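You operate a simulated robot arm through the tools that you are given. There is no shell and no other tool. Be economical: measure what you need, move in short steps, check, and stop when the job is done.

The job below is to be done with a simulated robot arm. You get a single attempt, and the scene is never put back.

Task
Put the grey bag on the teal flat case. Take the brown brush and leave it on the back of the test bench. Take the blue tissue on the back of the crimp bench and put it away on the packing table. Press the join button two times. Put the grey hank from the brown bench on the board there and the blue hank on the top of the big counter. Put the purple tab on the brown bench away on the white table. Do these in any order.

The check looks at the end state, three seconds after you hand in, the way a careful person would. Anything else that was tipped, shoved, dropped, spilled or broken makes it a failure.

Robot
A 6-joint arm with a two-finger parallel gripper on a trunk, on a base that drives. Base frame: it is fixed to the floor where the robot stands at the start and does not move with it; the origin is under the middle of the robot, x ahead of it, y to its left, z up; the surface under the hand at the start is at about z = 60. Units: cm, degrees, N and s.
With the tool pointing down near the work surface it reaches from about 48 to 88 cm from the robot's upright axis, wherever it stands. Its first joint turns from -115.0 to 115.0 degrees. Places, roughly: back of the test bench (150x20 cm) [100, 210, 80]; blue tissue (10x6x5 cm) [100, 360, 80]; board (18x22x2 cm) [-130, 380, 80]; brown brush (11x5x5 cm) [180, 0, 60]; grey bag (10x6x5 cm) [60, -10, 60]; hank [-125, 375, 75]; join button [-70, 440, 80]; packing table [-200, -70, 80]; purple tab (4x12x2 cm) [-210, 380, 80]; teal flat case (18x21x3 cm) [90, -10, 60]; top of the big counter [120, -40, 60]; white table [-180, 190, 80]. Payload 4.2 kg.
The tool frame sits at the grasp point between the pads (the TCP): z along the fingers, y along the line on which they close. The tips reach 2.3 cm beyond it. The gripper opens to 9.4 cm. The fingers are 3.8 cm wide and 1 cm thick; the gripper's body (5.4 by 9.6 cm) begins 3.9 cm behind the TCP.
Orientation is that of the tool frame in the base frame, as a unit quaternion [x, y, z, w]. With the fingers straight down and closing along the base's y, the tool's x points along the base's -x, its y along +y and its z along -z.

Tools
- The arm moves only by the tool step_arm. Its argument "motion" is a list of rows, each an object (a shift or turn left out is 0, a gripper value left out holds the last) with "rot": the turn, a rotation vector about the tool's x, y, z in degrees, a list of three; "offset": the shift along the tool's x, y, z in cm, a list of three; "hand": the finger opening in cm, from 0 to 9.4. In form: [{"rot": [rx, ry, rz], "offset": [tx, ty, tz], "hand": hand}, ...]. A call has 1 to 8 rows; each row is the pose to reach, as a shift and turn from the pose commanded when the call began, along the tool's axes at that moment. A row lasts 0.2 s, in which the tool goes at most 5 cm and 8.6 degrees; a call with a longer step from one row to the next is refused whole, and so is a gripper value outside its range. Where a pose cannot be reached the arm comes as near as it can. A force on the tool above 40 N (or 10 N above the force at the start of the call, whichever is more), or a blocked arm, ends the call early, and 0.2 s more pass. Each finger travels about 10.8 cm/s and halts on what it meets, pressing with about 35 N; the grip force reading is that of the motor and also rises with nothing between the fingers. The clock runs only during rows and for 0.2 s after the last one: add rows that repeat a pose to give the fingers time. It gives the time, the measured TCP pose, the force on the tool (base axes), the opening and the grip force at its end, in the units of the frame above (readings bear some noise), with the torque about the TCP (base axes, N m) and any sound that the robot's microphone picked up.
- Cameras (640 x 400 px; columns grow to the right, rows downward): "scene" is now at [22.84, 16.35, 113.07]; the picture's right is [-0.40, -0.92, 0.00], its down [-0.63, 0.28, -0.72] and it looks along [0.66, -0.29, -0.69] (base axes); focal length 226 px, centre (320, 200). "wrist" rides on the gripper at [8.6, 1.6, -7.4] in the tool frame; the picture's right is [-0.18, 0.98, 0.00], its down [-0.58, -0.11, -0.81] and it looks along [-0.79, -0.15, 0.59] (tool axes); focal length 243 px, centre (320, 200). There is no depth. A picture from a camera that has moved, and an enlarged one, comes with that camera's place and axes in the base frame and with its lens.
- camera(camera): a new picture of that camera. No time passes.
- move_column(by): slides the trunk up (or, below 0, down) by that many cm; the arm and the scene camera ride with it, the base frame stays. It gives what a move gives, with no picture.
- steer(legs): drives the robot by 1 to 6 legs, each [ahead, turn to the left] in cm and degrees, along the robot's own axes; the way and the turn of a leg run together, so that a leg with both is an arc; at most 150 cm and 180 degrees a leg. The arm and the cameras ride along, it lands a little off, and it stops where it bumps. It gives what a move gives.
- head_to(pan, tilt): turns the head with the scene camera to pan (to the left, within 80 degrees either way) and tilt (down, from -29 to 69), counted from straight ahead of the robot. It gives what a move gives.
- zoom(camera, box): a new picture of the part [left, top, right, bottom] of that camera's present view, enlarged. No time passes.
- finish_job(): hands the job in; it is judged then, once.

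Go step by step. Nothing tells you exact positions but the pictures and the camera data: compare them with the known pose of the tool, close in by small moves and look again before you grip or let go. The budget is 196 turns and 162 pictures, counting those below and the enlarged ones. Unless the task says otherwise, let go and move clear before handing in, and close with one line.

The tools are called after "Call:" as name(argument=value, ...) on one line, values as JSON. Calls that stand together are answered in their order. step_arm: Moves the arm, as the interface text tells. Its arguments: {"type":"object","properties":{"motion":{"type":"array","items":{"type":"object","properties":{"rot":{"type":"array","items":{"type":"number"}},"offset":{"type":"array","items":{"type":"number"}},"hand":{"type":"number"}}}}},"required":["motion"]} The other tools are called the same way: move_column (by) slides the trunk up or down; steer (legs) drives the base; head_to (pan, tilt) turns the head that bears the scene camera; camera (camera) takes a picture; zoom (camera, box) takes an enlarged picture of a part of a camera's view; finish_job () hands the job in.

At the start:

```text
clock: 0.0
eef_pos: [57.9, -16.78, 93.6]
orientation: [0.0, 1.0, 0.0, 0.001]
contact_force: [0.2, -0.1, 0.3]
ft_torque: [0.02, 0.0, 0.01]
finger_gap: 9.42
grip_force: 0.0
trunk travel left (down, up): [-50.0, 49.0]
robot x, y, heading: [-0.41, -0.03, -0.1]
head pan, tilt: [-23.5, 43.7]
```

scene: 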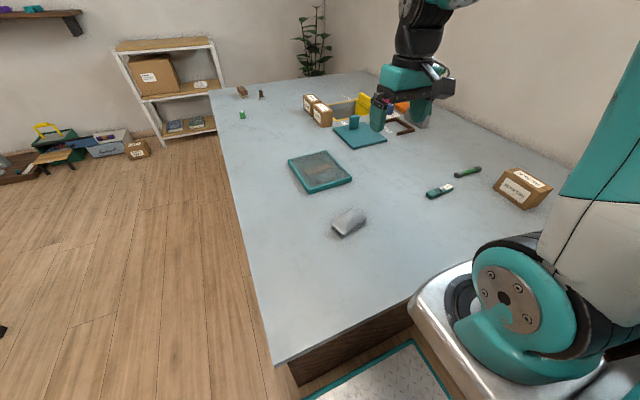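
wrist: 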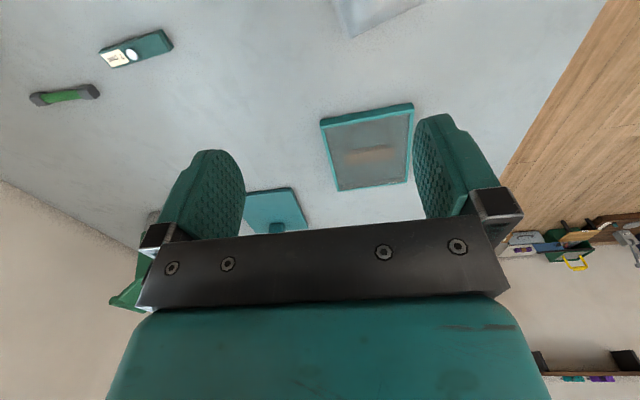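

The grey bag is about [59, -9] and the teal flat case about [85, -10]. I'll zoom in on both before grasping.

Call:
zoom(camera="scene", box=[270, 130, 430, 250])

Call:
zoom(camera="scene", box=[210, 70, 450, 160])

```text
3.33 times, centred on (350, 190) of scene
camera zoom: at [22.84, 16.35, 113.07], right [-0.4, -0.92, 0.0], down [-0.63, 0.28, -0.72], along [0.66, -0.29, -0.69], focal length 752 px, centre (220, 233)
```

zoom: 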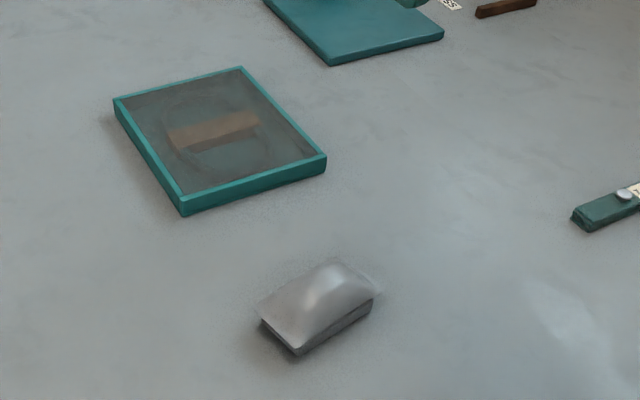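

```text
2.67 times, centred on (330, 115) of scene
camera zoom: at [22.84, 16.35, 113.07], right [-0.4, -0.92, 0.0], down [-0.63, 0.28, -0.72], along [0.66, -0.29, -0.69], focal length 602 px, centre (293, 427)
```

zoom: 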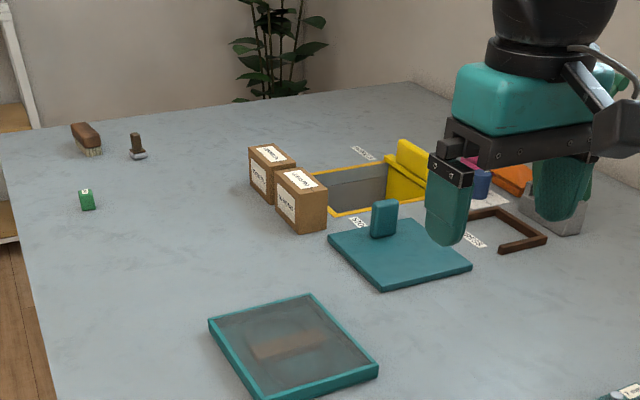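

The bag's long axis runs roughly along (0.29, -0.96), so I need to turn the gripper about 73° and come in above it.

Call:
step_arm(motion=[{"rot": [0, 0, 8.5], "offset": [-0.4, 1, 2]}, {"rot": [0, 0, 17], "offset": [-0.8, 2, 4]}, {"rot": [0, 0, 25.5], "offset": [-1.2, 3, 6]}, {"rot": [0, 0, 34], "offset": [-1.6, 4, 8]}, {"rot": [0, 0, 42.5], "offset": [-2, 5, 10]}, {"rot": [0, 0, 51], "offset": [-2.4, 6, 12]}, {"rot": [0, 0, 59.5], "offset": [-2.7, 6.7, 13.6]}, {"rot": [0, 0, 68], "offset": [-2.7, 6.7, 15.6]}])

Call:
step_arm(motion=[{"rot": [0, 0, 5], "offset": [0, 0, 1]}, {"rot": [0, 0, 5], "offset": [0, 0, 1]}])

Call:
camera(camera="scene")

Call:
camera(camera="wrist")

```text
clock: 1.8
eef_pos: [60.81, -10.3, 78.07]
orientation: [0.56, 0.828, 0.0, 0.0]
contact_force: [0.6, 0.4, 0.6]
ft_torque: [-0.01, 0.0, 0.02]
finger_gap: 9.41
grip_force: 0.0
trunk travel left (down, up): [-50.0, 49.0]
robot x, y, heading: [0.1, -0.21, -0.1]
head pan, tilt: [-23.5, 43.7]
```

```text
clock: 2.4
eef_pos: [60.64, -10.25, 77.18]
orientation: [0.596, 0.803, 0.0, 0.001]
contact_force: [0.9, 0.0, 0.2]
ft_torque: [0.03, -0.04, 0.01]
finger_gap: 9.44
grip_force: 0.1
trunk travel left (down, up): [-50.0, 49.0]
robot x, y, heading: [0.1, -0.11, -0.1]
head pan, tilt: [-23.5, 43.7]
```

```text
157 pictures are left
camera scene: at [22.84, 16.35, 113.07], right [-0.4, -0.92, 0.0], down [-0.63, 0.28, -0.72], along [0.66, -0.29, -0.69], focal length 226 px, centre (320, 200)
```

scene: 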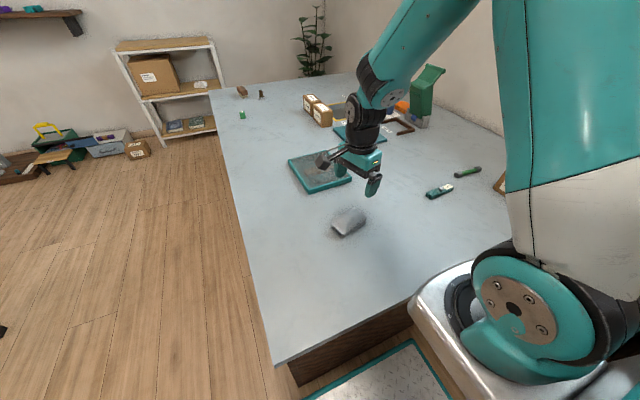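

```text
156 pictures are left
camera wrist: at [59.8, -1.48, 84.55], right [0.99, 0.11, 0.0], down [0.07, -0.59, 0.81], along [0.09, -0.8, -0.59], focal length 243 px, centre (320, 200)
```

wrist: 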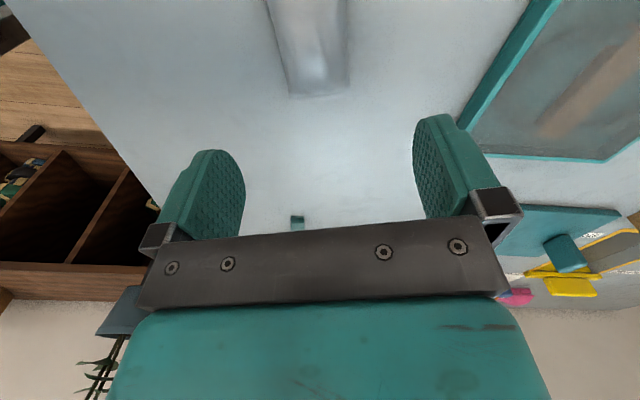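

The fingers straddle the bag's line with even gaps. I'll go down and grip it.

Call:
step_arm(motion=[{"offset": [0, -0.3, 4]}, {"offset": [0, -0.3, 8]}, {"offset": [0, -0.3, 11]}, {"offset": [0, -0.3, 13]}, {"offset": [0, -0.3, 14.2]}, {"offset": [0, -0.3, 14.2]}])

Call:
zoom(camera="scene", box=[270, 130, 430, 250])

```text
clock: 3.8
eef_pos: [60.24, -10.16, 62.7]
orientation: [0.594, 0.804, 0.0, 0.001]
contact_force: [0.6, -0.6, -0.1]
ft_torque: [-0.02, 0.01, 0.0]
finger_gap: 9.37
grip_force: 0.0
trunk travel left (down, up): [-50.0, 49.0]
robot x, y, heading: [0.19, 0.34, 0.1]
head pan, tilt: [-23.5, 43.7]
```

```text
3.33 times, centred on (350, 190) of scene
camera zoom: at [22.84, 16.35, 113.07], right [-0.4, -0.92, 0.0], down [-0.63, 0.28, -0.72], along [0.66, -0.29, -0.69], focal length 752 px, centre (220, 233)
```

zoom: 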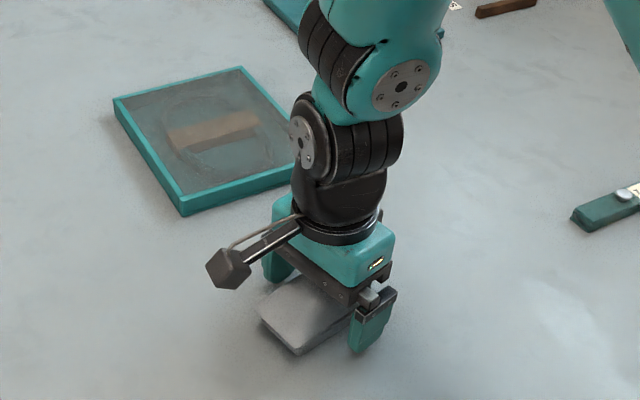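

The fingers straddle the bag. I'll close on it and lift.

Call:
step_arm(motion=[{"hand": 6}, {"hand": 3.5}, {"hand": 3.5}, {"hand": 3.5}, {"hand": 3.5, "offset": [0, 0, -3]}, {"hand": 3.5, "offset": [0, 0, -7]}, {"hand": 3.5, "offset": [0, 0, -10]}])

Call:
zoom(camera="scene", box=[270, 130, 430, 250])

```text
clock: 5.4
eef_pos: [60.23, -10.17, 72.7]
orientation: [0.594, 0.804, 0.001, 0.0]
contact_force: [-1.0, -0.1, -1.0]
ft_torque: [-0.02, -0.01, 0.0]
finger_gap: 3.53
grip_force: 0.1
trunk travel left (down, up): [-50.0, 49.0]
robot x, y, heading: [-0.44, -0.09, 0.0]
head pan, tilt: [-23.5, 43.7]
```

```text
3.33 times, centred on (350, 190) of scene
camera zoom: at [22.86, 16.35, 113.06], right [-0.4, -0.92, 0.0], down [-0.63, 0.28, -0.72], along [0.66, -0.29, -0.69], focal length 752 px, centre (220, 233)
```

zoom: 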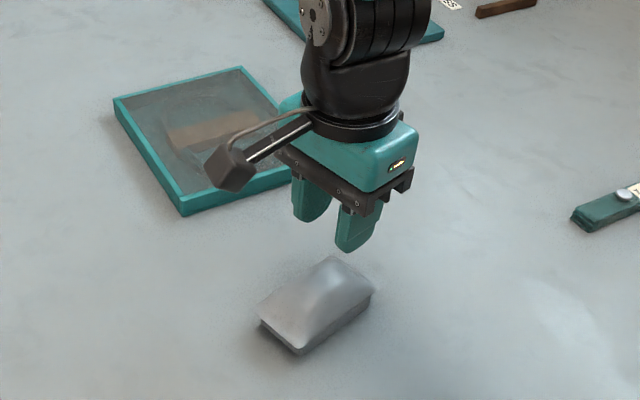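

The bag slipped at 3.5 cm, so it squeezes in. I'll go down again and close with full force.

Call:
step_arm(motion=[{"hand": 9.4}, {"hand": 9.4}, {"hand": 9.4, "offset": [0, 0, 4]}, {"hand": 9.4, "offset": [0, 0, 8]}, {"hand": 9.4, "offset": [0, 0, 9.9]}, {"hand": 9.4, "offset": [0, 0, 9.9]}, {"hand": 6, "offset": [0, 0, 9.9]}])

Call:
step_arm(motion=[{"hand": 0}, {"hand": 0}, {"hand": 0}, {"hand": 0}, {"hand": 0}])

Call:
step_arm(motion=[{"offset": [0, 0, -2]}, {"offset": [0, 0, -6]}, {"offset": [0, 0, -9]}])

Call:
zoom(camera="scene", box=[270, 130, 430, 250])

```text
clock: 7.0
eef_pos: [60.32, -10.12, 62.81]
orientation: [0.595, 0.804, 0.0, 0.001]
contact_force: [-0.1, -0.4, 0.8]
ft_torque: [0.0, -0.01, -0.04]
finger_gap: 6.0
grip_force: 0.0
trunk travel left (down, up): [-50.0, 49.0]
robot x, y, heading: [-0.2, -0.38, 0.0]
head pan, tilt: [-23.5, 43.7]
```

```text
clock: 8.2
eef_pos: [60.24, -10.1, 62.61]
orientation: [0.595, 0.804, 0.001, 0.0]
contact_force: [-0.1, 0.4, 0.4]
ft_torque: [-0.01, 0.0, 0.0]
finger_gap: 5.76
grip_force: 35.2
trunk travel left (down, up): [-50.0, 49.0]
robot x, y, heading: [0.26, -0.06, -0.1]
head pan, tilt: [-23.5, 43.7]
```

```text
clock: 9.0
eef_pos: [60.36, -10.14, 71.95]
orientation: [0.595, 0.804, 0.0, 0.0]
contact_force: [0.1, -0.1, -1.2]
ft_torque: [0.01, -0.02, 0.04]
finger_gap: 5.78
grip_force: 34.7
trunk travel left (down, up): [-50.0, 49.0]
robot x, y, heading: [0.13, 0.03, 0.0]
head pan, tilt: [-23.5, 43.7]
```

```text
3.33 times, centred on (350, 190) of scene
camera zoom: at [22.86, 16.35, 113.05], right [-0.4, -0.92, 0.0], down [-0.63, 0.28, -0.72], along [0.66, -0.29, -0.69], focal length 752 px, centre (220, 233)
```

zoom: 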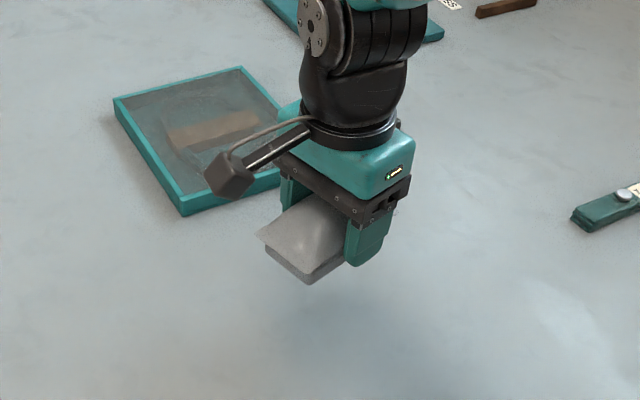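

Now it's held. I'll carry it to the case.

Call:
step_arm(motion=[{"offset": [-1.4, 3.9, 0]}, {"offset": [-2.8, 7.8, 0]}, {"offset": [-4.2, 11.8, 0]}, {"offset": [-5.6, 15.7, 0]}, {"offset": [-7, 19.6, 0]}, {"offset": [-8, 22.9, 0]}, {"offset": [-8, 22.9, 3]}, {"offset": [-8, 22.9, 3]}])

Call:
zoom(camera="scene", box=[270, 130, 430, 250])

```text
clock: 10.8
eef_pos: [84.44, -11.05, 69.0]
orientation: [0.595, 0.804, 0.001, 0.0]
contact_force: [1.0, -0.1, -0.6]
ft_torque: [0.01, 0.03, 0.01]
finger_gap: 5.75
grip_force: 35.0
trunk travel left (down, up): [-50.0, 49.0]
robot x, y, heading: [-0.01, -0.14, -0.1]
head pan, tilt: [-23.5, 43.7]
```

```text
3.33 times, centred on (350, 190) of scene
camera zoom: at [22.85, 16.35, 113.07], right [-0.4, -0.92, 0.0], down [-0.63, 0.28, -0.72], along [0.66, -0.29, -0.69], focal length 752 px, centre (220, 233)
```

zoom: 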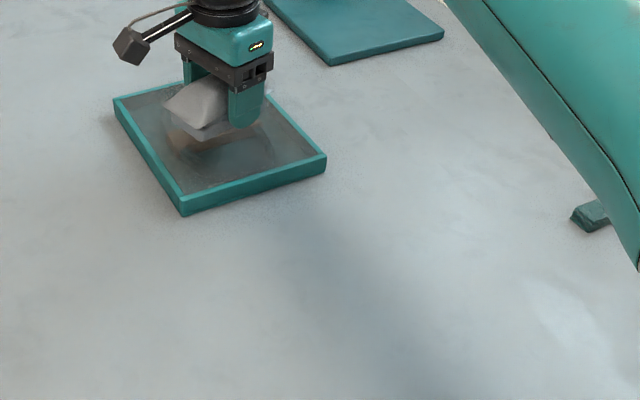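

Call:
step_arm(motion=[{"offset": [0, 0, 1.5]}, {"offset": [0, 0, 2.5]}, {"offset": [0, 0, 3]}, {"offset": [0, 0, 3]}])

Call:
zoom(camera="scene", box=[290, 130, 370, 190])

```text
clock: 11.8
eef_pos: [84.52, -11.17, 65.94]
orientation: [0.596, 0.803, 0.0, 0.001]
contact_force: [0.0, 0.4, -0.4]
ft_torque: [0.01, 0.02, -0.01]
finger_gap: 5.73
grip_force: 35.1
trunk travel left (down, up): [-50.0, 49.0]
robot x, y, heading: [-0.35, -0.15, 0.3]
head pan, tilt: [-23.5, 43.7]
```

```text
6.67 times, centred on (330, 160) of scene
camera zoom: at [22.85, 16.35, 113.07], right [-0.4, -0.92, 0.0], down [-0.63, 0.28, -0.72], along [0.66, -0.29, -0.69], focal length 1504 px, centre (253, 467)
```

zoom: 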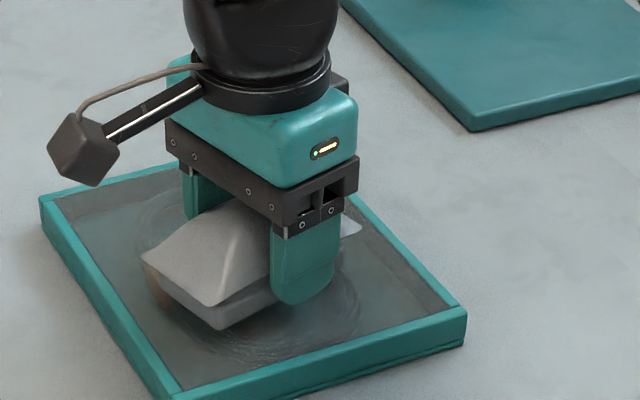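

Call:
step_arm(motion=[{"offset": [0, 0, 0.4]}, {"offset": [0, 0, 0.4]}])

Call:
step_arm(motion=[{"offset": [0, 0, 0.4]}, {"offset": [0, 0, 0.4]}])

Call:
zoom(camera="scene", box=[290, 130, 370, 190])

```text
clock: 12.4
eef_pos: [84.63, -10.98, 65.58]
orientation: [0.595, 0.804, 0.0, 0.001]
contact_force: [0.5, 0.2, -0.3]
ft_torque: [0.02, -0.02, -0.02]
finger_gap: 5.75
grip_force: 35.2
trunk travel left (down, up): [-50.0, 49.0]
robot x, y, heading: [0.19, -0.52, 0.0]
head pan, tilt: [-23.5, 43.7]
```

```text
clock: 13.0
eef_pos: [84.58, -11.01, 65.23]
orientation: [0.595, 0.804, 0.001, 0.001]
contact_force: [-1.8, -1.1, 9.3]
ft_torque: [0.11, 0.26, 0.03]
finger_gap: 5.75
grip_force: 34.5
trunk travel left (down, up): [-50.0, 49.0]
robot x, y, heading: [-0.19, -0.02, 0.1]
head pan, tilt: [-23.5, 43.7]
```

```text
6.67 times, centred on (330, 160) of scene
camera zoom: at [22.81, 16.35, 113.09], right [-0.4, -0.92, 0.0], down [-0.63, 0.28, -0.72], along [0.66, -0.29, -0.69], focal length 1504 px, centre (253, 467)
```

zoom: 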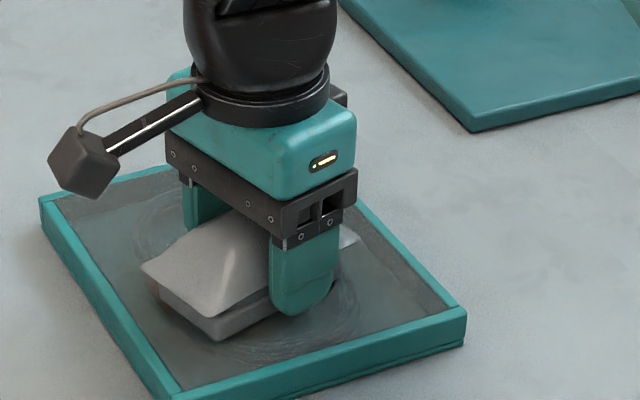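

Touching now (9 N). I'll release and lift away.

Call:
step_arm(motion=[{"hand": 7}, {"hand": 8.6}, {"hand": 8.6}, {"hand": 8.6, "offset": [0, 0, -3]}, {"hand": 8.6, "offset": [0, 0, -8]}, {"hand": 8.6, "offset": [0, 0, -13]}, {"hand": 8.6, "offset": [0, 0, -18]}, {"hand": 8.6, "offset": [0, 0, -23]}])

Call:
camera(camera="scene")

```text
clock: 14.8
eef_pos: [84.52, -11.0, 88.19]
orientation: [0.595, 0.804, -0.001, -0.001]
contact_force: [0.2, -0.6, -0.2]
ft_torque: [-0.05, 0.02, 0.03]
finger_gap: 8.61
grip_force: 0.0
trunk travel left (down, up): [-50.0, 49.0]
robot x, y, heading: [-0.19, 0.2, 0.2]
head pan, tilt: [-23.5, 43.7]
```

```text
149 pictures are left
camera scene: at [22.86, 16.35, 113.05], right [-0.4, -0.92, 0.0], down [-0.63, 0.28, -0.72], along [0.66, -0.29, -0.69], focal length 226 px, centre (320, 200)
```

scene: 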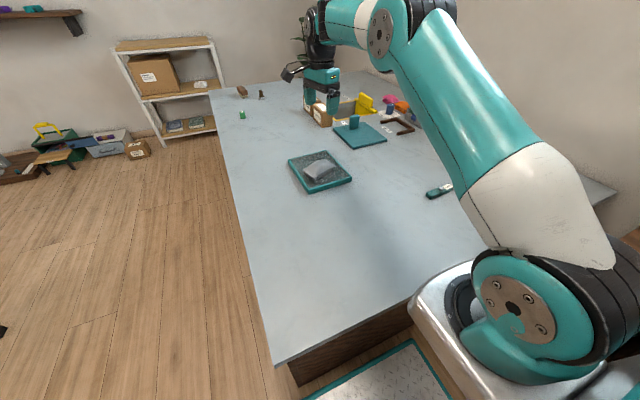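

The bag is on the case. The brush is near [185, 1], so I'll look to the left to work out where to drive.

Call:
head_to(pan=40, tilt=15)

Call:
camera(camera="scene")

Call:
head_to(pan=80, tilt=30)

Call:
camera(camera="scene")

```text
clock: 16.1
eef_pos: [84.52, -11.0, 88.13]
orientation: [0.595, 0.804, 0.0, 0.0]
contact_force: [-0.8, 0.5, -0.3]
ft_torque: [-0.01, -0.01, -0.01]
finger_gap: 8.62
grip_force: 0.1
trunk travel left (down, up): [-50.0, 49.0]
robot x, y, heading: [0.32, 0.36, 0.0]
head pan, tilt: [40.0, 15.0]
```

```text
148 pictures are left
camera scene: at [22.46, 25.63, 117.57], right [0.64, -0.77, 0.0], down [-0.2, -0.17, -0.97], along [0.74, 0.62, -0.26], focal length 226 px, centre (320, 200)
```

scene: 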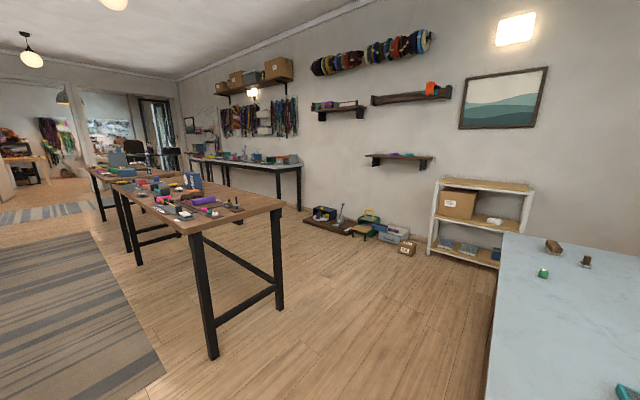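

```text
clock: 17.2
eef_pos: [84.51, -11.02, 88.19]
orientation: [0.595, 0.804, 0.0, 0.0]
contact_force: [0.2, -0.2, -0.1]
ft_torque: [-0.01, -0.01, -0.02]
finger_gap: 8.6
grip_force: 0.0
trunk travel left (down, up): [-50.0, 49.0]
robot x, y, heading: [-0.1, 0.11, -0.2]
head pan, tilt: [80.0, 30.0]
```

```text
147 pictures are left
camera scene: at [16.88, 28.54, 115.15], right [0.98, -0.17, 0.0], down [-0.09, -0.49, -0.87], along [0.15, 0.85, -0.5], focal length 226 px, centre (320, 200)
```

scene: 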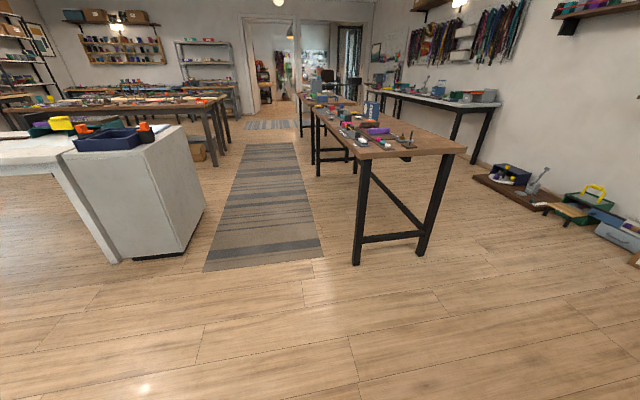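

The test bench runs along y from about 135, with its back strip near x=100. I'll retract the arm, then drive round to the counter's left side for the brush.

Call:
step_arm(motion=[{"offset": [2, -4, -1]}, {"offset": [4, -8, -2]}, {"offset": [6, -12, -3]}, {"offset": [8, -16, -4]}, {"offset": [10, -20, -5]}, {"offset": [12, -22.5, -6]}])

Call:
steer(legs=[[-20, 0], [0, 90], [62, 0]])

```text
clock: 18.6
eef_pos: [59.43, -6.06, 93.81]
orientation: [0.595, 0.804, 0.0, 0.0]
contact_force: [-0.2, -0.2, 0.2]
ft_torque: [-0.02, 0.07, 0.01]
finger_gap: 8.61
grip_force: 0.1
trunk travel left (down, up): [-50.0, 49.0]
robot x, y, heading: [0.21, -0.02, -0.2]
head pan, tilt: [80.0, 30.0]
```

```text
clock: 27.1
eef_pos: [-15.12, 121.59, 93.76]
orientation: [-0.153, 0.988, 0.0, 0.0]
contact_force: [-0.3, -0.2, 0.3]
ft_torque: [0.02, -0.01, 0.0]
finger_gap: 8.6
grip_force: 0.1
trunk travel left (down, up): [-50.0, 49.0]
robot x, y, heading: [-20.2, 61.64, 90.7]
head pan, tilt: [80.0, 30.0]
```

Call:
steer(legs=[[0, -90.7], [150, 0], [20, 0]])

Call:
head_to(pan=-55, tilt=40)

Call:
camera(camera="scene")

```text
clock: 39.5
eef_pos: [208.35, 63.13, 93.86]
orientation: [0.577, 0.817, 0.0, 0.0]
contact_force: [0.7, -1.1, 0.7]
ft_torque: [0.01, 0.01, 0.01]
finger_gap: 8.59
grip_force: 0.0
trunk travel left (down, up): [-50.0, 49.0]
robot x, y, heading: [148.75, 66.67, 2.4]
head pan, tilt: [80.0, 30.0]
```

```text
clock: 41.7
eef_pos: [208.29, 63.15, 93.79]
orientation: [0.577, 0.817, 0.0, 0.0]
contact_force: [-0.1, 0.2, -0.2]
ft_torque: [0.05, 0.01, 0.02]
finger_gap: 8.61
grip_force: 0.1
trunk travel left (down, up): [-50.0, 49.0]
robot x, y, heading: [148.49, 66.7, 2.3]
head pan, tilt: [-55.0, 40.0]
```

```text
146 pictures are left
camera scene: at [168.2, 80.05, 113.61], right [-0.79, -0.61, 0.0], down [-0.39, 0.51, -0.77], along [0.47, -0.61, -0.64], focal length 226 px, centre (320, 200)
```

scene: 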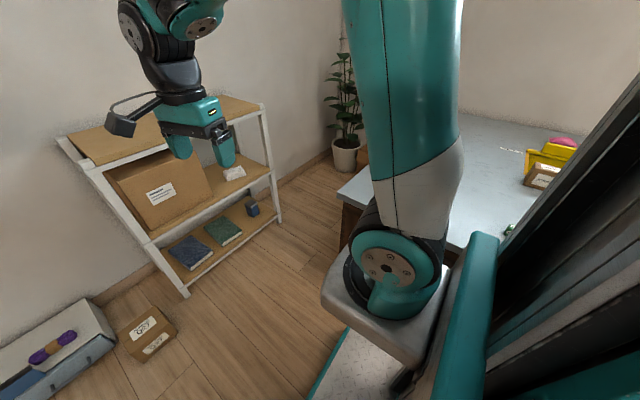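

The arm blocks the view. I'll swing it over to above the brush.

Call:
step_arm(motion=[{"offset": [-3.73, -3.18, 0]}, {"offset": [-7.46, -6.36, 0]}, {"offset": [-11.19, -9.54, 0]}, {"offset": [-14.92, -12.72, 0]}, {"offset": [-18.65, -15.9, 0]}, {"offset": [-22.38, -19.08, 0]}, {"offset": [-26.11, -22.26, 0]}, {"offset": [-29.84, -25.44, 0]}])

Call:
step_arm(motion=[{"offset": [-3.73, -3.18, 0]}, {"offset": [-7.46, -6.36, 0]}, {"offset": [-11.19, -9.54, 0]}, {"offset": [-14.92, -12.72, 0]}])

Call:
camera(camera="scene")

Call:
camera(camera="wrist")

```text
clock: 43.5
eef_pos: [194.37, 26.51, 93.54]
orientation: [0.576, 0.817, 0.0, 0.0]
contact_force: [0.5, 0.3, -0.1]
ft_torque: [0.02, -0.02, 0.01]
finger_gap: 8.62
grip_force: 0.0
trunk travel left (down, up): [-50.0, 49.0]
robot x, y, heading: [148.7, 66.36, 2.4]
head pan, tilt: [-55.0, 40.0]
```

```text
clock: 44.5
eef_pos: [187.18, 7.99, 93.59]
orientation: [0.577, 0.817, 0.001, 0.0]
contact_force: [-0.4, 0.2, -0.4]
ft_torque: [-0.01, 0.03, -0.02]
finger_gap: 8.6
grip_force: 0.0
trunk travel left (down, up): [-50.0, 49.0]
robot x, y, heading: [148.51, 66.53, 2.2]
head pan, tilt: [-55.0, 40.0]
```

```text
145 pictures are left
camera scene: at [168.19, 80.07, 113.61], right [-0.79, -0.61, 0.0], down [-0.39, 0.51, -0.77], along [0.47, -0.61, -0.64], focal length 226 px, centre (320, 200)
```

scene: 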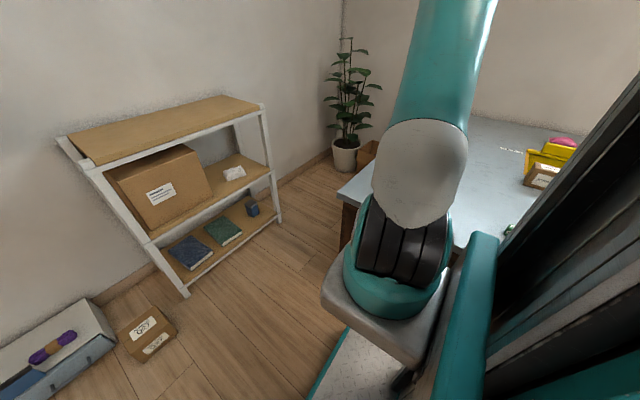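

```text
144 pictures are left
camera wrist: at [185.85, 16.81, 101.04], right [0.99, 0.16, 0.0], down [0.09, -0.58, 0.81], along [0.13, -0.8, -0.59], focal length 243 px, centre (320, 200)
```

wrist: 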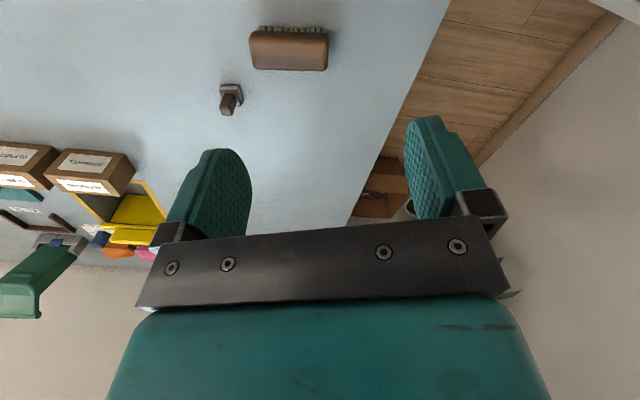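

The brush is around [184, 1] with its long axis at about 9°. I'll turn the gripper across it and look again.

Call:
step_arm(motion=[{"rot": [0, 0, -8], "offset": [-0.7, -0.7, 1.5], "hand": 9.4}, {"rot": [0, 0, -16], "offset": [-1.4, -1.4, 3]}, {"rot": [0, 0, -24], "offset": [-2.1, -2.1, 4.5]}, {"rot": [0, 0, -32], "offset": [-2.8, -2.8, 6]}, {"rot": [0, 0, -40], "offset": [-3.5, -3.5, 7.5]}, {"rot": [0, 0, -48], "offset": [-4.2, -4.2, 9]}, {"rot": [0, 0, -56], "offset": [-4.9, -4.9, 10.5]}, {"rot": [0, 0, -64], "offset": [-5.6, -5.5, 12]}])

Call:
step_arm(motion=[{"rot": [0, 0, -8]}, {"rot": [0, 0, -15.5]}])

Call:
camera(camera="wrist")

```text
clock: 46.3
eef_pos: [183.89, 0.88, 81.67]
orientation: [0.056, 0.998, 0.0, -0.001]
contact_force: [-0.9, 0.5, 0.6]
ft_torque: [-0.05, -0.02, 0.02]
finger_gap: 9.4
grip_force: 0.0
trunk travel left (down, up): [-50.0, 49.0]
robot x, y, heading: [148.48, 66.74, 2.6]
head pan, tilt: [-55.0, 40.0]
```

```text
clock: 46.9
eef_pos: [183.93, 1.15, 81.77]
orientation: [-0.079, 0.997, 0.0, 0.0]
contact_force: [0.1, -0.2, -0.2]
ft_torque: [-0.01, -0.01, 0.0]
finger_gap: 9.39
grip_force: 0.1
trunk travel left (down, up): [-50.0, 49.0]
robot x, y, heading: [148.52, 66.56, 2.6]
head pan, tilt: [-55.0, 40.0]
```

```text
143 pictures are left
camera wrist: at [175.14, 1.29, 89.18], right [0.03, 1.0, 0.0], down [0.59, -0.02, 0.81], along [0.81, -0.02, -0.59], focal length 243 px, centre (320, 200)
```

wrist: 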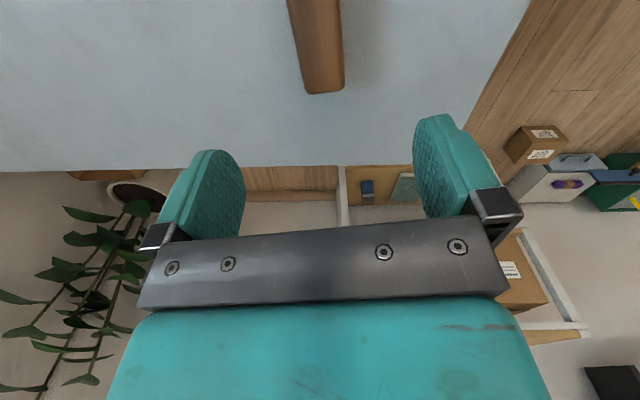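

Call:
step_arm(motion=[{"offset": [0.3, -0.2, 4.5]}, {"offset": [0.3, -0.2, 9]}, {"offset": [0.3, -0.2, 13.5]}, {"offset": [0.3, -0.2, 17]}, {"offset": [0.3, -0.2, 19]}, {"offset": [0.3, -0.2, 19]}, {"offset": [0.3, -0.2, 19], "hand": 6}])

Call:
step_arm(motion=[{"hand": 4}, {"hand": 0}, {"hand": 0}, {"hand": 0}, {"hand": 0}])

Call:
step_arm(motion=[{"offset": [0, 0, -3]}, {"offset": [0, 0, -7]}, {"offset": [0, 0, -12]}, {"offset": [0, 0, -17]}, {"offset": [0, 0, -22]}, {"offset": [0, 0, -27]}, {"offset": [0, 0, -32]}])

Call:
camera(camera="wrist")

```text
clock: 48.5
eef_pos: [183.59, 0.93, 62.99]
orientation: [-0.079, 0.997, 0.0, 0.0]
contact_force: [-0.4, -0.5, -0.4]
ft_torque: [-0.01, 0.0, -0.01]
finger_gap: 6.01
grip_force: 0.2
trunk travel left (down, up): [-50.0, 49.0]
robot x, y, heading: [148.51, 66.6, 2.5]
head pan, tilt: [-55.0, 40.0]
```

```text
clock: 49.7
eef_pos: [183.61, 0.8, 62.93]
orientation: [-0.078, 0.997, 0.0, 0.0]
contact_force: [0.3, -0.8, 0.7]
ft_torque: [-0.05, -0.02, 0.05]
finger_gap: 4.38
grip_force: 35.5
trunk travel left (down, up): [-50.0, 49.0]
robot x, y, heading: [148.77, 66.61, 2.9]
head pan, tilt: [-55.0, 40.0]
```

```text
clock: 51.3
eef_pos: [183.47, 0.61, 94.7]
orientation: [-0.079, 0.997, 0.001, 0.0]
contact_force: [-0.1, -0.3, -2.5]
ft_torque: [0.03, 0.01, -0.02]
finger_gap: 4.37
grip_force: 34.7
trunk travel left (down, up): [-50.0, 49.0]
robot x, y, heading: [148.56, 66.48, 2.4]
head pan, tilt: [-55.0, 40.0]
```

```text
142 pictures are left
camera wrist: at [174.63, 0.86, 102.21], right [0.03, 1.0, 0.0], down [0.59, -0.02, 0.81], along [0.81, -0.02, -0.59], focal length 243 px, centre (320, 200)
```

wrist: 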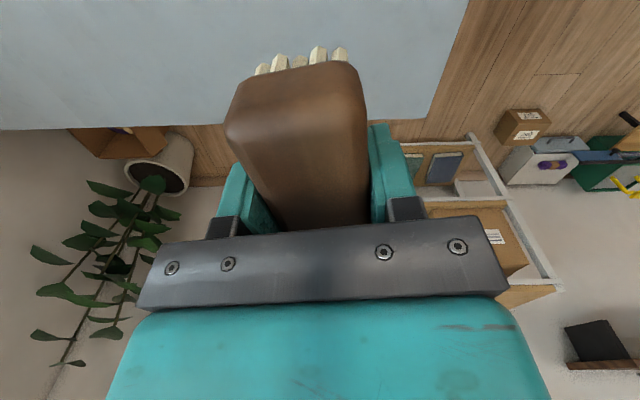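

The brush is held with its bristles down. I'll raise the trunk, turn left and look at the test bench.

Call:
move_column(by=20)

Call:
steer(legs=[[0, 88]])

Call:
head_to(pan=25, tilt=25)

Call:
camera(camera="scene")

```text
clock: 53.5
eef_pos: [183.37, 0.55, 114.82]
orientation: [-0.079, 0.997, 0.0, 0.0]
contact_force: [1.2, 0.4, -0.4]
ft_torque: [-0.01, 0.03, -0.03]
finger_gap: 4.38
grip_force: 35.3
trunk travel left (down, up): [-70.0, 29.0]
robot x, y, heading: [148.64, 66.21, 2.7]
head pan, tilt: [-55.0, 40.0]
```

```text
clock: 57.7
eef_pos: [214.99, 100.29, 114.66]
orientation: [0.755, -0.655, 0.0, 0.0]
contact_force: [0.6, 0.3, -1.4]
ft_torque: [0.0, -0.01, 0.0]
finger_gap: 4.38
grip_force: 35.4
trunk travel left (down, up): [-70.0, 29.0]
robot x, y, heading: [148.71, 66.42, 91.9]
head pan, tilt: [-55.0, 40.0]
```

```text
clock: 59.2
eef_pos: [215.08, 100.22, 114.74]
orientation: [0.755, -0.656, -0.001, 0.0]
contact_force: [-0.9, 0.3, -1.0]
ft_torque: [-0.02, 0.0, -0.01]
finger_gap: 4.34
grip_force: 35.2
trunk travel left (down, up): [-70.0, 29.0]
robot x, y, heading: [149.03, 66.58, 91.4]
head pan, tilt: [25.0, 25.0]
```

```text
141 pictures are left
camera scene: at [124.69, 89.56, 135.95], right [0.89, 0.45, 0.0], down [0.19, -0.38, -0.91], along [-0.4, 0.81, -0.42], focal length 226 px, centre (320, 200)
```

scene: 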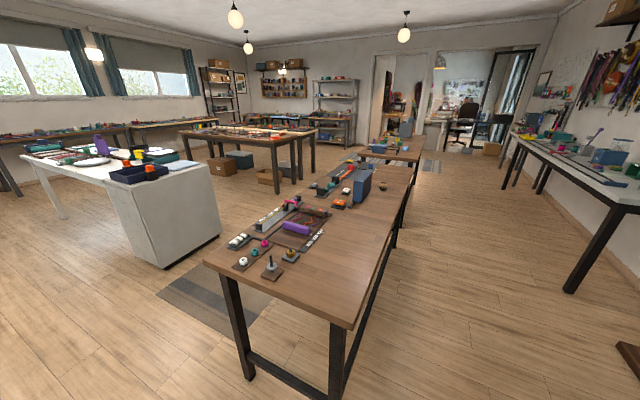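

Call:
zoom(camera="scene", box=[200, 130, 440, 330])

```text
2.00 times, centred on (320, 230) of scene
camera zoom: at [124.69, 89.56, 135.95], right [0.89, 0.45, 0.0], down [0.19, -0.38, -0.91], along [-0.4, 0.81, -0.42], focal length 451 px, centre (320, 140)
```

zoom: 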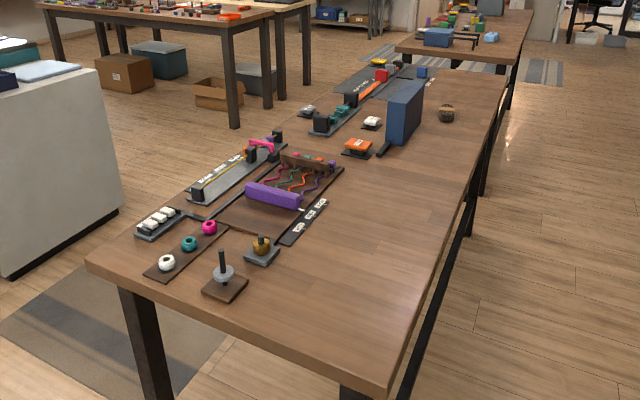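

The back strip (x about 95–115) is empty near the front end. I'll drive to about [110, 80] and put the brush near [104, 157].

Call:
steer(legs=[[0, 69.4], [41, 0]])

Call:
head_to(pan=-60, tilt=40)

Call:
camera(camera="scene")

Call:
camera(camera="wrist")

```text
clock: 64.7
eef_pos: [102.59, 153.86, 114.75]
orientation: [0.994, -0.111, 0.0, 0.0]
contact_force: [0.2, 0.1, -1.4]
ft_torque: [0.03, 0.0, 0.01]
finger_gap: 4.37
grip_force: 34.7
trunk travel left (down, up): [-70.0, 29.0]
robot x, y, heading: [110.74, 79.68, 160.8]
head pan, tilt: [25.0, 25.0]
```

```text
clock: 66.3
eef_pos: [102.74, 153.98, 114.77]
orientation: [0.994, -0.11, 0.0, 0.001]
contact_force: [0.4, 0.1, -0.9]
ft_torque: [0.02, -0.01, 0.02]
finger_gap: 4.37
grip_force: 34.8
trunk travel left (down, up): [-70.0, 29.0]
robot x, y, heading: [110.43, 79.92, 160.8]
head pan, tilt: [-60.0, 40.0]
```

```text
139 pictures are left
camera scene: at [88.25, 74.9, 133.62], right [0.98, 0.19, 0.0], down [0.12, -0.63, -0.77], along [-0.14, 0.75, -0.64], focal length 226 px, centre (320, 200)
```

scene: 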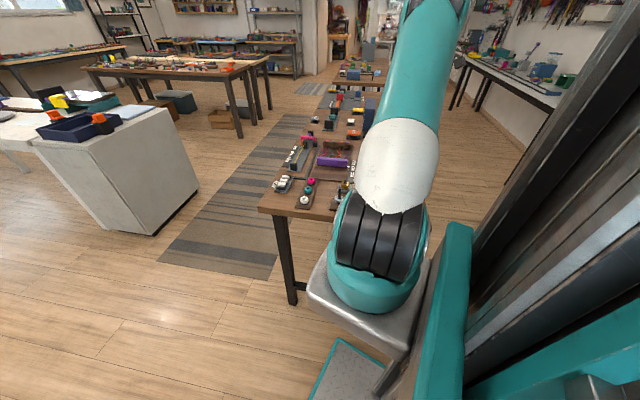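

```text
138 pictures are left
camera wrist: at [110.75, 150.43, 122.18], right [-0.4, -0.92, 0.0], down [-0.54, 0.23, 0.81], along [-0.74, 0.32, -0.59], focal length 243 px, centre (320, 200)
```

wrist: 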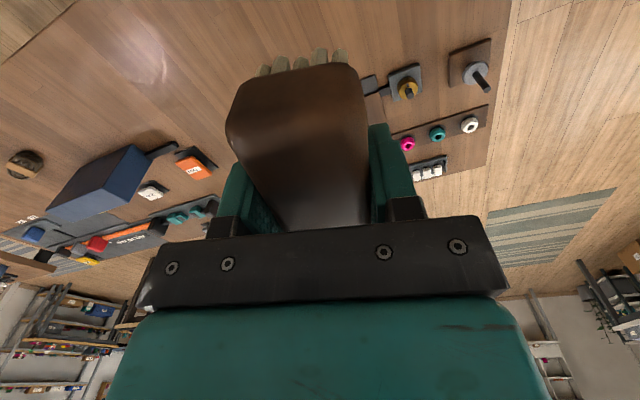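

I'll turn the brush so it lies along the back strip, and lower it.

Call:
step_arm(motion=[{"rot": [0, 0, 8.5], "offset": [0.1, -0.4, 1]}, {"rot": [0, 0, 17], "offset": [0.2, -0.8, 2]}, {"rot": [0, 0, 25.5], "offset": [0.3, -1.2, 4]}, {"rot": [0, 0, 34], "offset": [0.4, -1.6, 6]}, {"rot": [0, 0, 42.5], "offset": [0.5, -2.0, 8]}, {"rot": [0, 0, 51], "offset": [0.6, -2.4, 10]}, {"rot": [0, 0, 59.5], "offset": [0.6, -2.8, 12]}, {"rot": [0, 0, 68], "offset": [0.6, -3.2, 14]}])

Call:
step_arm(motion=[{"rot": [0, 0, 8], "offset": [0, 0, 4]}, {"rot": [0, 0, 8], "offset": [0, 0, 8]}, {"rot": [0, 0, 8], "offset": [0, 0, 10]}])

Call:
camera(camera="wrist")

Call:
camera(camera="scene")

```text
clock: 68.1
eef_pos: [103.89, 156.94, 100.76]
orientation: [0.761, -0.649, 0.0, 0.0]
contact_force: [0.0, -0.3, -0.8]
ft_torque: [0.04, 0.02, -0.01]
finger_gap: 4.36
grip_force: 35.5
trunk travel left (down, up): [-70.0, 29.0]
robot x, y, heading: [110.46, 79.77, 161.2]
head pan, tilt: [-60.0, 40.0]
```

```text
clock: 68.9
eef_pos: [103.93, 157.07, 90.67]
orientation: [0.715, -0.699, 0.0, 0.0]
contact_force: [0.6, 0.4, -0.4]
ft_torque: [0.0, 0.01, -0.03]
finger_gap: 4.38
grip_force: 34.7
trunk travel left (down, up): [-70.0, 29.0]
robot x, y, heading: [110.45, 79.67, 160.9]
head pan, tilt: [-60.0, 40.0]
```

```text
137 pictures are left
camera wrist: at [102.62, 148.34, 98.11], right [-0.99, 0.16, 0.0], down [0.1, 0.58, 0.81], along [0.13, 0.8, -0.59], focal length 243 px, centre (320, 200)
```

wrist: 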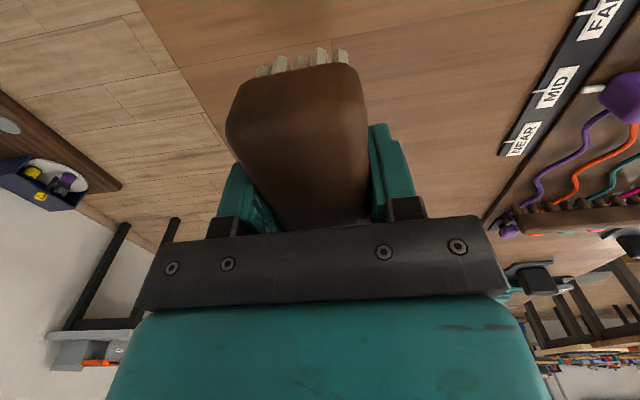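

```text
136 pictures are left
camera scene: at [88.25, 74.89, 133.62], right [0.98, 0.19, 0.0], down [0.12, -0.63, -0.77], along [-0.14, 0.75, -0.64], focal length 226 px, centre (320, 200)
```

scene: 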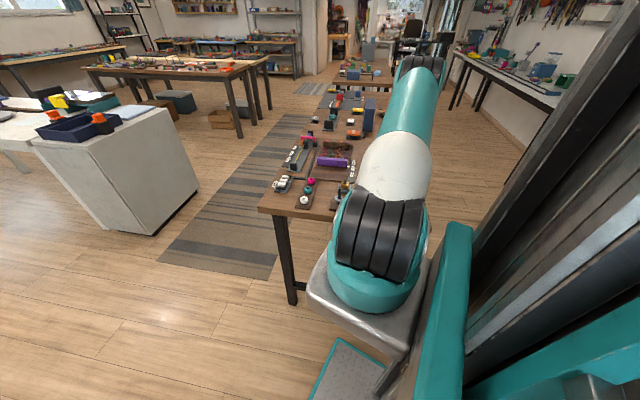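

Call:
step_arm(motion=[{"offset": [0, 0, 3]}, {"offset": [0, 0, 6]}, {"offset": [0, 0, 7]}, {"offset": [0, 0, 7]}])

Call:
step_arm(motion=[{"offset": [0, 0, 0.4]}, {"offset": [0, 0, 0.4]}])

```text
clock: 69.9
eef_pos: [104.01, 156.88, 83.67]
orientation: [0.715, -0.699, 0.0, 0.0]
contact_force: [0.2, 1.3, -1.5]
ft_torque: [-0.01, -0.03, 0.01]
finger_gap: 4.35
grip_force: 34.9
trunk travel left (down, up): [-70.0, 29.0]
robot x, y, heading: [110.46, 79.65, 160.4]
head pan, tilt: [-60.0, 40.0]
```

```text
clock: 70.5
eef_pos: [103.93, 156.93, 83.43]
orientation: [0.715, -0.699, -0.001, 0.0]
contact_force: [-0.1, 0.5, -0.3]
ft_torque: [0.04, 0.03, -0.02]
finger_gap: 4.38
grip_force: 35.3
trunk travel left (down, up): [-70.0, 29.0]
robot x, y, heading: [110.47, 80.07, 161.1]
head pan, tilt: [-60.0, 40.0]
```

Call:
step_arm(motion=[{"offset": [0, 0, 0.3]}, {"offset": [0, 0, 0.3]}])

Call:
step_arm(motion=[{"offset": [0, 0, 0.2]}, {"offset": [0, 0, 0.2]}])

```text
clock: 71.1
eef_pos: [103.81, 156.9, 83.15]
orientation: [0.715, -0.699, 0.0, 0.0]
contact_force: [-1.0, 0.2, -1.2]
ft_torque: [0.01, -0.04, 0.0]
finger_gap: 4.38
grip_force: 35.5
trunk travel left (down, up): [-70.0, 29.0]
robot x, y, heading: [110.69, 79.84, 160.9]
head pan, tilt: [-60.0, 40.0]
```

```text
clock: 71.7
eef_pos: [103.9, 156.71, 83.06]
orientation: [0.715, -0.699, 0.0, 0.0]
contact_force: [0.3, -1.5, 2.0]
ft_torque: [0.04, -0.03, -0.04]
finger_gap: 4.35
grip_force: 35.4
trunk travel left (down, up): [-70.0, 29.0]
robot x, y, heading: [110.62, 79.86, 160.7]
head pan, tilt: [-60.0, 40.0]
```

Just touching. I'll release and rise.

Call:
step_arm(motion=[{"hand": 6}, {"hand": 8}, {"hand": 8}, {"offset": [0, 0, -4]}, {"offset": [0, 0, -9]}, {"offset": [0, 0, -14]}, {"offset": [0, 0, -19]}, {"offset": [0, 0, -24]}])

Call:
camera(camera="wrist")

```text
clock: 73.5
eef_pos: [103.86, 156.73, 106.88]
orientation: [0.715, -0.699, 0.0, 0.001]
contact_force: [-0.4, -0.2, -0.1]
ft_torque: [0.0, -0.02, 0.0]
finger_gap: 7.98
grip_force: 0.1
trunk travel left (down, up): [-70.0, 29.0]
robot x, y, heading: [110.34, 79.64, 160.5]
head pan, tilt: [-60.0, 40.0]
```

```text
135 pictures are left
camera wrist: at [102.46, 148.12, 114.21], right [-0.99, 0.16, 0.0], down [0.1, 0.59, 0.81], along [0.13, 0.79, -0.59], focal length 243 px, centre (320, 200)
```

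wrist: 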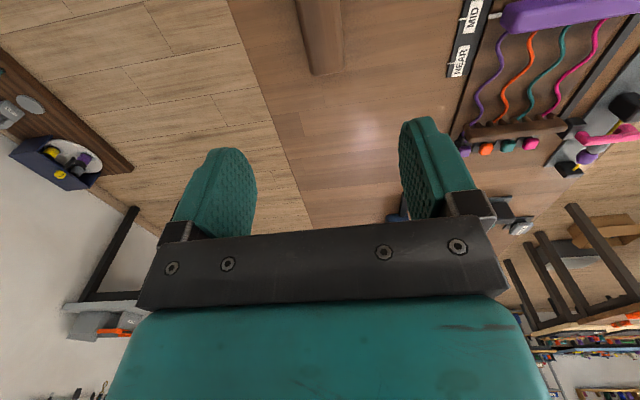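

The brush sits on the back of the test bench. I'll bring the arm to the front and drive to the aisle.

Call:
step_arm(motion=[{"offset": [3.5, 3.2, 0]}, {"offset": [7, 6.4, 0]}, {"offset": [10.5, 9.6, 0]}, {"offset": [14, 12.8, 0]}, {"offset": [17.5, 16, 0]}, {"offset": [21, 19.2, 0]}, {"offset": [24.5, 22.4, 0]}, {"offset": [28, 25.6, 0]}])

Call:
step_arm(motion=[{"offset": [3.5, 3.2, 0]}, {"offset": [7, 6.4, 0]}, {"offset": [10.5, 9.6, 0]}, {"offset": [14, 12.8, 0]}, {"offset": [17.5, 16, 0]}, {"offset": [21, 19.2, 0]}, {"offset": [24.5, 22.4, 0]}, {"offset": [28, 25.6, 0]}])

Call:
steer(legs=[[108, 0], [0, -71]])

Call:
head_to(pan=40, tilt=15)

Call:
camera(camera="scene")

```text
clock: 75.3
eef_pos: [79.32, 128.31, 106.91]
orientation: [0.714, -0.7, 0.001, 0.0]
contact_force: [0.8, 0.2, 0.3]
ft_torque: [0.0, 0.01, 0.01]
finger_gap: 8.0
grip_force: 0.0
trunk travel left (down, up): [-70.0, 29.0]
robot x, y, heading: [110.43, 80.0, 160.5]
head pan, tilt: [-60.0, 40.0]
```

```text
clock: 77.1
eef_pos: [54.38, 99.83, 107.17]
orientation: [0.715, -0.699, -0.001, 0.0]
contact_force: [0.1, 0.8, -0.7]
ft_torque: [-0.03, 0.02, -0.01]
finger_gap: 7.99
grip_force: 0.0
trunk travel left (down, up): [-70.0, 29.0]
robot x, y, heading: [110.39, 79.55, 160.9]
head pan, tilt: [-60.0, 40.0]
```

```text
clock: 85.9
eef_pos: [4.45, 174.1, 107.23]
orientation: [-0.191, 0.982, 0.0, 0.001]
contact_force: [0.1, 0.8, -0.5]
ft_torque: [-0.02, 0.0, -0.05]
finger_gap: 8.02
grip_force: 0.0
trunk travel left (down, up): [-70.0, 29.0]
robot x, y, heading: [5.85, 114.23, 91.4]
head pan, tilt: [-60.0, 40.0]
```

```text
clock: 87.6
eef_pos: [4.37, 173.99, 107.18]
orientation: [-0.191, 0.982, 0.0, 0.0]
contact_force: [-0.1, 0.6, -0.2]
ft_torque: [0.05, -0.01, -0.02]
finger_gap: 8.0
grip_force: 0.1
trunk travel left (down, up): [-70.0, 29.0]
robot x, y, heading: [5.42, 114.75, 91.7]
head pan, tilt: [40.0, 15.0]
```

```text
134 pictures are left
camera scene: at [-20.4, 136.23, 137.57], right [0.75, 0.66, 0.0], down [0.17, -0.19, -0.97], along [-0.64, 0.72, -0.26], focal length 226 px, centre (320, 200)
```

scene: 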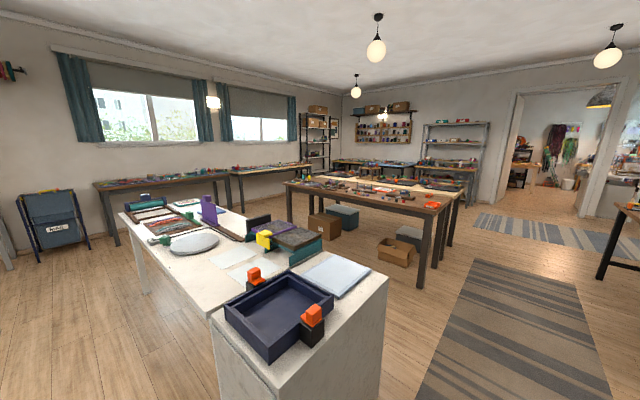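

Call:
zoom(camera="scene", box=[270, 155, 470, 280])

Call:
zoom(camera="scene", box=[110, 180, 390, 370])

```text
3.20 times, centred on (370, 218) of scene
camera zoom: at [-20.4, 136.23, 137.57], right [0.75, 0.66, 0.0], down [0.17, -0.19, -0.97], along [-0.64, 0.72, -0.26], focal length 722 px, centre (160, 144)
```

zoom: 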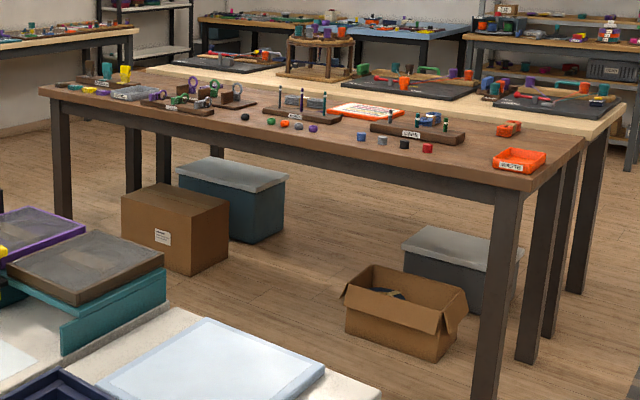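

```text
2.11 times, centred on (250, 275) of scene
camera zoom: at [-20.4, 136.23, 137.57], right [0.75, 0.66, 0.0], down [0.17, -0.19, -0.97], along [-0.64, 0.72, -0.26], focal length 475 px, centre (467, 42)
```

zoom: 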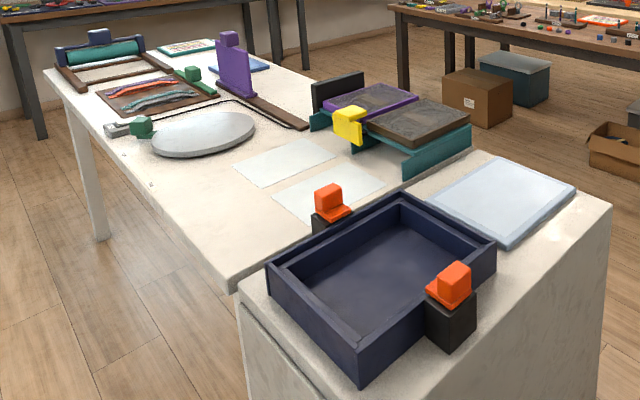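

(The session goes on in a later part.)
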